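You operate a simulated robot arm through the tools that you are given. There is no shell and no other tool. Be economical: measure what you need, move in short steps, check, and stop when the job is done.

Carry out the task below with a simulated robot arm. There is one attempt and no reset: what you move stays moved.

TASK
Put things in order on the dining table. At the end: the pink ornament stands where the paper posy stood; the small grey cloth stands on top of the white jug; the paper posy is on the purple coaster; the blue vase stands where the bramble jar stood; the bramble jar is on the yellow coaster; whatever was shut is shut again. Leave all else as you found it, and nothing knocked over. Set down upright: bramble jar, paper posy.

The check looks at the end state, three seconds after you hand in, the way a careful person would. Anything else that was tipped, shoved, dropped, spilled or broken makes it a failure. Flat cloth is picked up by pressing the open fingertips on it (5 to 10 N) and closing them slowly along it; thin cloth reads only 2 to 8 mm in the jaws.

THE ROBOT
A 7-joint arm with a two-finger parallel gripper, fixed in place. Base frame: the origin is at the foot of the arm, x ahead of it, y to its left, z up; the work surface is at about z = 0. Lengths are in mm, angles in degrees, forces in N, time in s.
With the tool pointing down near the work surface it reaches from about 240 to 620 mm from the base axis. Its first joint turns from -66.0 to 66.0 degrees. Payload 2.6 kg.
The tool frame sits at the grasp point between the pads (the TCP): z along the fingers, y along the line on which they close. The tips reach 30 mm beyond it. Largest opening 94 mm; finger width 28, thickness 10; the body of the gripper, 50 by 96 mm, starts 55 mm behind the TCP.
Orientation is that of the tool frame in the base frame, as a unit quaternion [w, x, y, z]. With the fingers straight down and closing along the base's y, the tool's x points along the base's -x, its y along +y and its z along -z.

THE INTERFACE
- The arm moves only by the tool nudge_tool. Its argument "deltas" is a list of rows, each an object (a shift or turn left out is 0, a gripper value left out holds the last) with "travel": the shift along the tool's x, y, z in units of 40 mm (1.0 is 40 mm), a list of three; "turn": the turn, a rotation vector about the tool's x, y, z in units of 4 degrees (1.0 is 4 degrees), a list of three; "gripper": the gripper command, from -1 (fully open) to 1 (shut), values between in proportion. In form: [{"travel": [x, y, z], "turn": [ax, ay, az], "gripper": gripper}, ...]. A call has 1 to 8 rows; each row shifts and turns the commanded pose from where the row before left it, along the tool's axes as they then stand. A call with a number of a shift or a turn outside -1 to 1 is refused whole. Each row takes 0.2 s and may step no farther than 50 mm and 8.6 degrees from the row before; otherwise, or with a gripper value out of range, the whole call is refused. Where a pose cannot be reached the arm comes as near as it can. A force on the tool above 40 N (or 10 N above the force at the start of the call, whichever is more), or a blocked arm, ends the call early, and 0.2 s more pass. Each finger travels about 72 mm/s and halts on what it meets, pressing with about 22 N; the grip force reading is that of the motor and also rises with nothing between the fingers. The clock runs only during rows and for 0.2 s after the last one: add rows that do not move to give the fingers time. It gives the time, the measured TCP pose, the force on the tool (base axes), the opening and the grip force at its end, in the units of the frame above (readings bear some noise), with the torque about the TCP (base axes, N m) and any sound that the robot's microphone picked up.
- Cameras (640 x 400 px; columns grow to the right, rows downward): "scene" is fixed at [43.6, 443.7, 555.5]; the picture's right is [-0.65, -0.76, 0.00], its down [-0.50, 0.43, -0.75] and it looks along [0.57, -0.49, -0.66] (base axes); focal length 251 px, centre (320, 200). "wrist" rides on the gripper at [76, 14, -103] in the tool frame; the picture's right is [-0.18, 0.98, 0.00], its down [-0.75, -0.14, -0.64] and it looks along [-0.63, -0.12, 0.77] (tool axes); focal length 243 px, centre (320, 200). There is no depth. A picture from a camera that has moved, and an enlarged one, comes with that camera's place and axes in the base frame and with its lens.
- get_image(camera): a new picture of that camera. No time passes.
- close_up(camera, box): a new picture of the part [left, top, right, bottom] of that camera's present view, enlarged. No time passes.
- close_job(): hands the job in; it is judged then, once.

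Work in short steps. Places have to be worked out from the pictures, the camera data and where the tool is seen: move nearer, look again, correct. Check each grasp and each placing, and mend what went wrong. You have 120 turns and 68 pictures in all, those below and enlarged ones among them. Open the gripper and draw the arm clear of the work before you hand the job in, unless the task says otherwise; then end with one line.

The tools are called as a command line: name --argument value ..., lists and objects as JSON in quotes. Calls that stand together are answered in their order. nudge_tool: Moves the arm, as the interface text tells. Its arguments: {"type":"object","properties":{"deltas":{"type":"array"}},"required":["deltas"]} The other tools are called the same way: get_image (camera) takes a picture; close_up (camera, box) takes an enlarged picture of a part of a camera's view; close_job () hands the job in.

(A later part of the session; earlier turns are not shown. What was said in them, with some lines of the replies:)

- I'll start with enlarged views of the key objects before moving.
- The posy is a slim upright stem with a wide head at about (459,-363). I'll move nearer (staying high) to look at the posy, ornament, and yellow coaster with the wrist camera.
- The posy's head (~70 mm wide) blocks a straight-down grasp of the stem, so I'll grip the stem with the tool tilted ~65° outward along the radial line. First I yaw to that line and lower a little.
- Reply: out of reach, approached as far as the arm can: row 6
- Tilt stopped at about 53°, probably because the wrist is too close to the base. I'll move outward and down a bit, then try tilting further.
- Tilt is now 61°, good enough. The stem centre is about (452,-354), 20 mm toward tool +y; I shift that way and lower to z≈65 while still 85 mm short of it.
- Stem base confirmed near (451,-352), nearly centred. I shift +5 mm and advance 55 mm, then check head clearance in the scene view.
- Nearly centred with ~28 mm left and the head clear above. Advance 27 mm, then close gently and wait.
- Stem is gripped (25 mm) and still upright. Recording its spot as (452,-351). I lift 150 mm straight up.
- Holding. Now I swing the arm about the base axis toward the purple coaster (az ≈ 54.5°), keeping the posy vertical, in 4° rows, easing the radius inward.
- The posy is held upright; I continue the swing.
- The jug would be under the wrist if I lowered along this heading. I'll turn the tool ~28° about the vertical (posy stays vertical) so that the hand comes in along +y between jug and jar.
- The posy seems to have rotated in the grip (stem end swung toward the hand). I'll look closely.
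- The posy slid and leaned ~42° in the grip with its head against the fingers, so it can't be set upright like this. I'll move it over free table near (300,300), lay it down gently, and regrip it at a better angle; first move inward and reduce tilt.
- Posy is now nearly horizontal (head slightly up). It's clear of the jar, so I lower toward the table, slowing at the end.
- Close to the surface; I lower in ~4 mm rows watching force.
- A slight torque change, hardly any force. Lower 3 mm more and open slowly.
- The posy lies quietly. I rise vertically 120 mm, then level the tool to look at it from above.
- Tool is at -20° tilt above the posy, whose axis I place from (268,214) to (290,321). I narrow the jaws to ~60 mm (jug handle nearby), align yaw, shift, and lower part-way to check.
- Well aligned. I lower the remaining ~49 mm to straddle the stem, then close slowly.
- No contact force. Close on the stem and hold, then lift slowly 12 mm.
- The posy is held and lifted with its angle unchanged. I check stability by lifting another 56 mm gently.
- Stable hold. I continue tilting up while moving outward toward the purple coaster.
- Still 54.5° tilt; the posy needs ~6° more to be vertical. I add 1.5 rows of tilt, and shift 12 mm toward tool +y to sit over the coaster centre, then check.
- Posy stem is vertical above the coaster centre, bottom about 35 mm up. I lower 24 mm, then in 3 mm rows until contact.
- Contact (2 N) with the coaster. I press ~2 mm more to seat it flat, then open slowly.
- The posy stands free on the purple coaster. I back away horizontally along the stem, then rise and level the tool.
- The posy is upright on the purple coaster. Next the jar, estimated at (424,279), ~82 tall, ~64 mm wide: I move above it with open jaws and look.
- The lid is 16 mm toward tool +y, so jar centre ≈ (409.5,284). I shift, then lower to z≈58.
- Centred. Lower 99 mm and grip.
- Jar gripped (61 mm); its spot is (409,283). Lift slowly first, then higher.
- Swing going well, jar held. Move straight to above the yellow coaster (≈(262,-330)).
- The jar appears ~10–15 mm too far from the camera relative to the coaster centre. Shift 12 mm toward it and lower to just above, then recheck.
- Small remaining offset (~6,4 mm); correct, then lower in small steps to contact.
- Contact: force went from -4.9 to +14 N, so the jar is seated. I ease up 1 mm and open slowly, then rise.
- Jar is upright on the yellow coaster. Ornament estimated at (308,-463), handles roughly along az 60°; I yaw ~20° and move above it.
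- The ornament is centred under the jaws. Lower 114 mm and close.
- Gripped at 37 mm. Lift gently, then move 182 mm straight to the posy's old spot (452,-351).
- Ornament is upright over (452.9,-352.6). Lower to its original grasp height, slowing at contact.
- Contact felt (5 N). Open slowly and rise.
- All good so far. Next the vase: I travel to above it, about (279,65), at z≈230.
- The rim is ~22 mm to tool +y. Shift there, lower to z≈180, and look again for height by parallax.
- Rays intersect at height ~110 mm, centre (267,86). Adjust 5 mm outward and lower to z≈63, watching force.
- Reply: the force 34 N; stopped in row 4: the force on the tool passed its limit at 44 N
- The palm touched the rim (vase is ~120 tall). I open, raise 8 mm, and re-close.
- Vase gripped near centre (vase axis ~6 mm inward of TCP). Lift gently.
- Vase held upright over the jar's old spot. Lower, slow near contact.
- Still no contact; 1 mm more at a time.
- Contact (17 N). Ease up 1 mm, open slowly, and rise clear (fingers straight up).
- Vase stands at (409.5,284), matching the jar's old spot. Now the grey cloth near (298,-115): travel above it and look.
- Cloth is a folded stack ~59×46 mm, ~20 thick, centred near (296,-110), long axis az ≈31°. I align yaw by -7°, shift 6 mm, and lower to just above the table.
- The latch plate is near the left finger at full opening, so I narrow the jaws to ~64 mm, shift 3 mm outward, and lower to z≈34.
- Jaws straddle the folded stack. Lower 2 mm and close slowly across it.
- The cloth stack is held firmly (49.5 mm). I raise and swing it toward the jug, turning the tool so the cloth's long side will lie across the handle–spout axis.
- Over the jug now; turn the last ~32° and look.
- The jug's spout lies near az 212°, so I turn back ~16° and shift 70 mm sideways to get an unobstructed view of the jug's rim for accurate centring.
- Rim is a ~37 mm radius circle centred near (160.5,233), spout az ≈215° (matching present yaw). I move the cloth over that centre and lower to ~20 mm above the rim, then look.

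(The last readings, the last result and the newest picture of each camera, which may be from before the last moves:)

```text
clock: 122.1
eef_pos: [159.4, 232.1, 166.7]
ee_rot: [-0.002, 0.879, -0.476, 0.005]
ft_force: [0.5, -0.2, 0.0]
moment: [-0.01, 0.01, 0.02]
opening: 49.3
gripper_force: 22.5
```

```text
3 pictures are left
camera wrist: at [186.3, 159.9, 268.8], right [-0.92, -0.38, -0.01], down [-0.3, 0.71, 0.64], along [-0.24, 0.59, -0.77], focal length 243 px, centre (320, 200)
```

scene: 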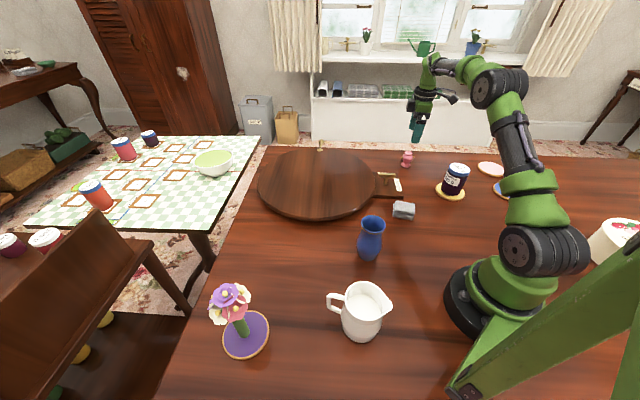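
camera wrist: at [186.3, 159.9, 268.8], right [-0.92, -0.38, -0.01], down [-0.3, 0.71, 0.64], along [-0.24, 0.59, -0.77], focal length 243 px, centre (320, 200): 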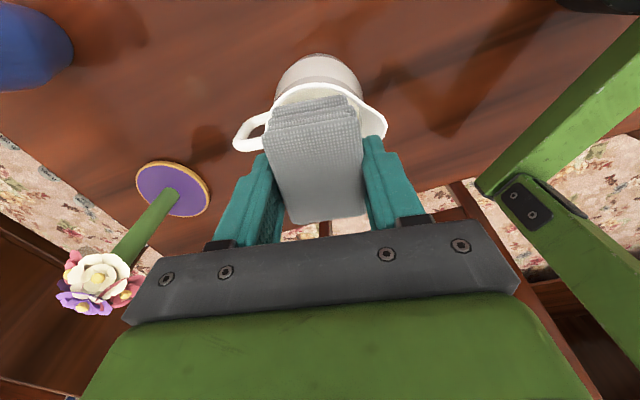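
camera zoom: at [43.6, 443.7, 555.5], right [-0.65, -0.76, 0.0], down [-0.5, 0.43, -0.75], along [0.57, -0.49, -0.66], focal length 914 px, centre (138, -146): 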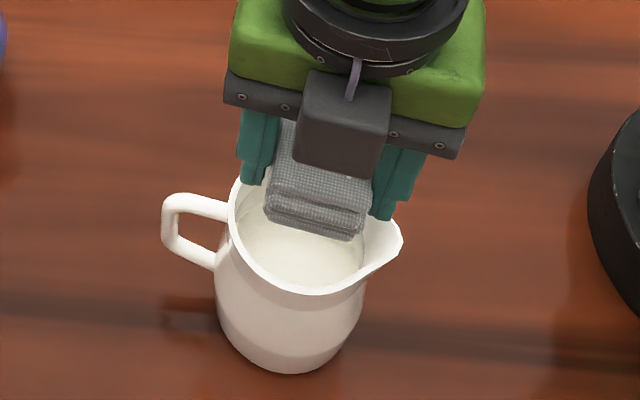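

Views suggest the cloth should shift ~5 mm outward and the rim may be lower than thought. I shift, then lower in small steps toward the rim, watching for contact.

nudge_tool --deltas '[{"travel": [-0.125, -0.02, 0]}, {"travel": [0, 0, 0.2]}, {"travel": [0, 0, 0.12]}, {"travel": [0, 0, 0.1]}, {"travel": [0, 0, 0.1]}, {}]'

```text
clock: 123.5
eef_pos: [158.7, 235.7, 145.1]
ee_rot: [-0.001, 0.879, -0.476, 0.005]
ft_force: [0.2, 0.2, 0.0]
moment: [-0.03, -0.02, 0.01]
opening: 49.1
gripper_force: 21.8
```

No contact at cloth-bottom 113 mm. Continue in 2.5 mm steps.

nudge_tool --deltas '[{"travel": [0, 0, 0.06]}, {"travel": [0, 0, 0.06]}, {"travel": [0, 0, 0.06]}, {}]'

```text
clock: 124.5
eef_pos: [158.2, 235.1, 137.9]
ee_rot: [-0.001, 0.879, -0.477, 0.005]
ft_force: [-0.6, -0.4, 2.6]
moment: [0.02, 0.08, -0.01]
opening: 49.0
gripper_force: 22.1
```

Light contact (2.6 N): rim is at ~106 mm. I raise 2 mm and view from the scene camera to check centring.

nudge_tool --deltas '[{"travel": [0, 0, -0.06]}, {}]'

close_up --camera "scene" --box '[330, 260, 402, 305]'

```text
clock: 125.1
eef_pos: [158.5, 236.3, 140.1]
ee_rot: [-0.001, 0.879, -0.476, 0.005]
ft_force: [0.2, 0.4, 0.0]
moment: [0.0, -0.01, 0.03]
opening: 49.3
gripper_force: 21.8
```

```text
8.89 times, centred on (366, 282) of scene
camera zoom: at [43.6, 443.7, 555.5], right [-0.65, -0.76, 0.0], down [-0.5, 0.43, -0.75], along [0.57, -0.49, -0.66], focal length 2234 px, centre (-89, -533)
```

zoom: 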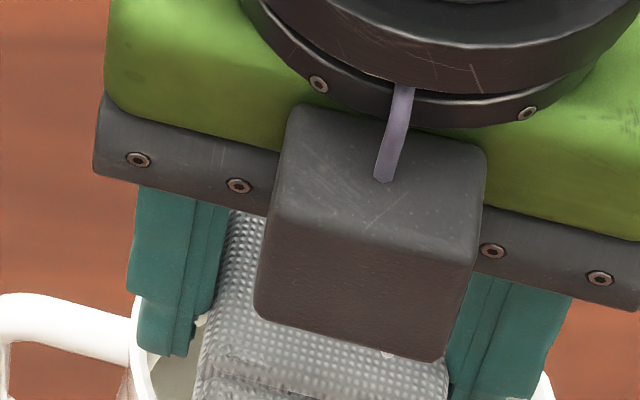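

That crop missed the front edge; one better-framed view to decide the fore–aft position.

close_up --camera "scene" --box '[316, 276, 412, 336]'

```text
6.67 times, centred on (364, 306) of scene
camera zoom: at [43.6, 443.7, 555.5], right [-0.65, -0.76, 0.0], down [-0.5, 0.43, -0.75], along [0.57, -0.49, -0.66], focal length 1675 px, centre (27, -507)
```

zoom: 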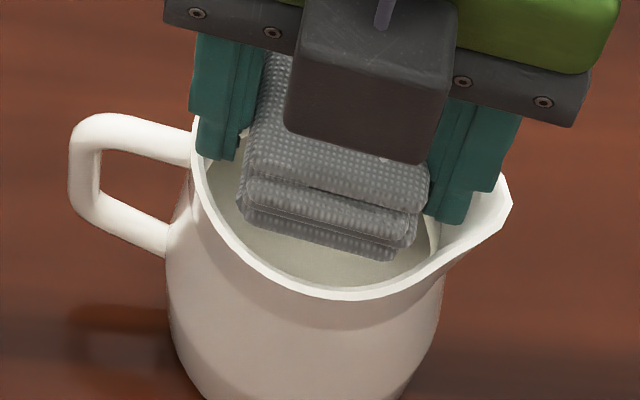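

The moment reading can tell where the cloth bears on the rim. I press lightly at the present spot to find the centre of pressure.

nudge_tool --deltas '[{"travel": [0, 0, 0.05]}, {"travel": [0, 0, 0.025]}, {}, {}]'

```text
clock: 126.1
eef_pos: [158.9, 236.5, 138.9]
ee_rot: [-0.002, 0.88, -0.476, 0.005]
ft_force: [-0.2, 0.2, 8.1]
moment: [0.2, 0.18, 0.0]
opening: 49.2
gripper_force: 21.7
```

Pressure is at the front edge only (maybe slight tilt). Press a little more to see if the rear corners also take load.

nudge_tool --deltas '[{"travel": [0, 0, 0.025]}, {"travel": [0, 0, 0.025]}, {}, {}]'

```text
clock: 127.1
eef_pos: [158.6, 234.8, 135.1]
ee_rot: [-0.003, 0.879, -0.476, 0.004]
ft_force: [2.3, -1.2, 26.8]
moment: [0.01, 0.02, 0.01]
opening: 49.1
gripper_force: 22.4
```

With more load the pressure centre moved to the TCP (moment ≈ 0), so it's bearing evenly about the middle. I ease the force, then open just slightly to let it settle while still guarded by the fingers.

nudge_tool --deltas '[{"travel": [0, 0, -0.05]}, {}, {"gripper": -0.08}, {"gripper": -0.12}, {"gripper": -0.14}, {}]'

```text
clock: 128.5
eef_pos: [157.2, 235.0, 137.2]
ee_rot: [-0.002, 0.879, -0.477, 0.005]
ft_force: [-0.3, -0.3, 0.9]
moment: [0.0, 0.01, -0.01]
opening: 53.7
gripper_force: 0.2
```

Cloth released with ~2 mm clearance each side. I rise a touch, open further, then lift straight up and look.

nudge_tool --deltas '[{"travel": [0, 0, -0.05]}, {"gripper": -0.3}, {"gripper": -0.45}, {"travel": [0, 0, -0.3]}, {"travel": [0, 0, -0.6]}, {"travel": [0, 0, -0.8]}, {"travel": [0, 0, -0.8]}, {"travel": [0, 0, -0.8]}]'

nudge_tool --deltas '[{"travel": [0.5, -0.6, -0.2]}, {"travel": [0.5, -0.7, 0]}, {"travel": [0.5, -0.7, 0]}, {"travel": [0.5, -0.7, 0]}, {"travel": [0.5, -0.7, 0]}, {}]'

get_image --camera "scene"

```text
clock: 130.3
eef_pos: [156.0, 234.3, 272.6]
ee_rot: [-0.001, 0.879, -0.477, 0.003]
ft_force: [-0.2, 0.3, 0.5]
moment: [0.0, -0.02, 0.0]
opening: 68.2
gripper_force: 0.1
```

```text
clock: 131.7
eef_pos: [325.5, 226.2, 282.0]
ee_rot: [-0.002, 0.879, -0.477, 0.005]
ft_force: [0.0, -0.5, -1.0]
moment: [0.01, 0.04, 0.0]
opening: 68.1
gripper_force: 0.0
```

```text
0 pictures are left
```

scene: 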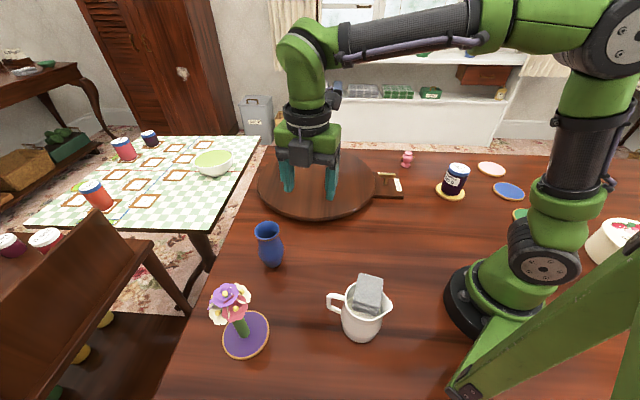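

The cloth rests on top of the jug, and all the other items are upright where they belong. I'll open the gripper fully, let things settle, and hand in.

nudge_tool --deltas '[{"gripper": -1}, {}, {}]'

close_job

```text
clock: 132.5
eef_pos: [324.4, 225.8, 281.9]
ee_rot: [-0.002, 0.88, -0.476, 0.005]
ft_force: [-0.1, -0.9, 0.1]
moment: [-0.02, -0.04, 0.0]
opening: 94.1
gripper_force: 0.0
```

```text
The job is handed in.
```

All five moves are done and the job is handed in: in the last picture the posy is on the purple coaster, the ornament on the posy's old spot, the jar on the yellow coaster, the vase on the jar's old spot and the cloth on the jug; the posy slipped in the grip on the way and I laid it down once to regrip it, the cloth rests on the jug's rim with only a few millimetres of overlap, and I opened nothing, so there was nothing to shut again.
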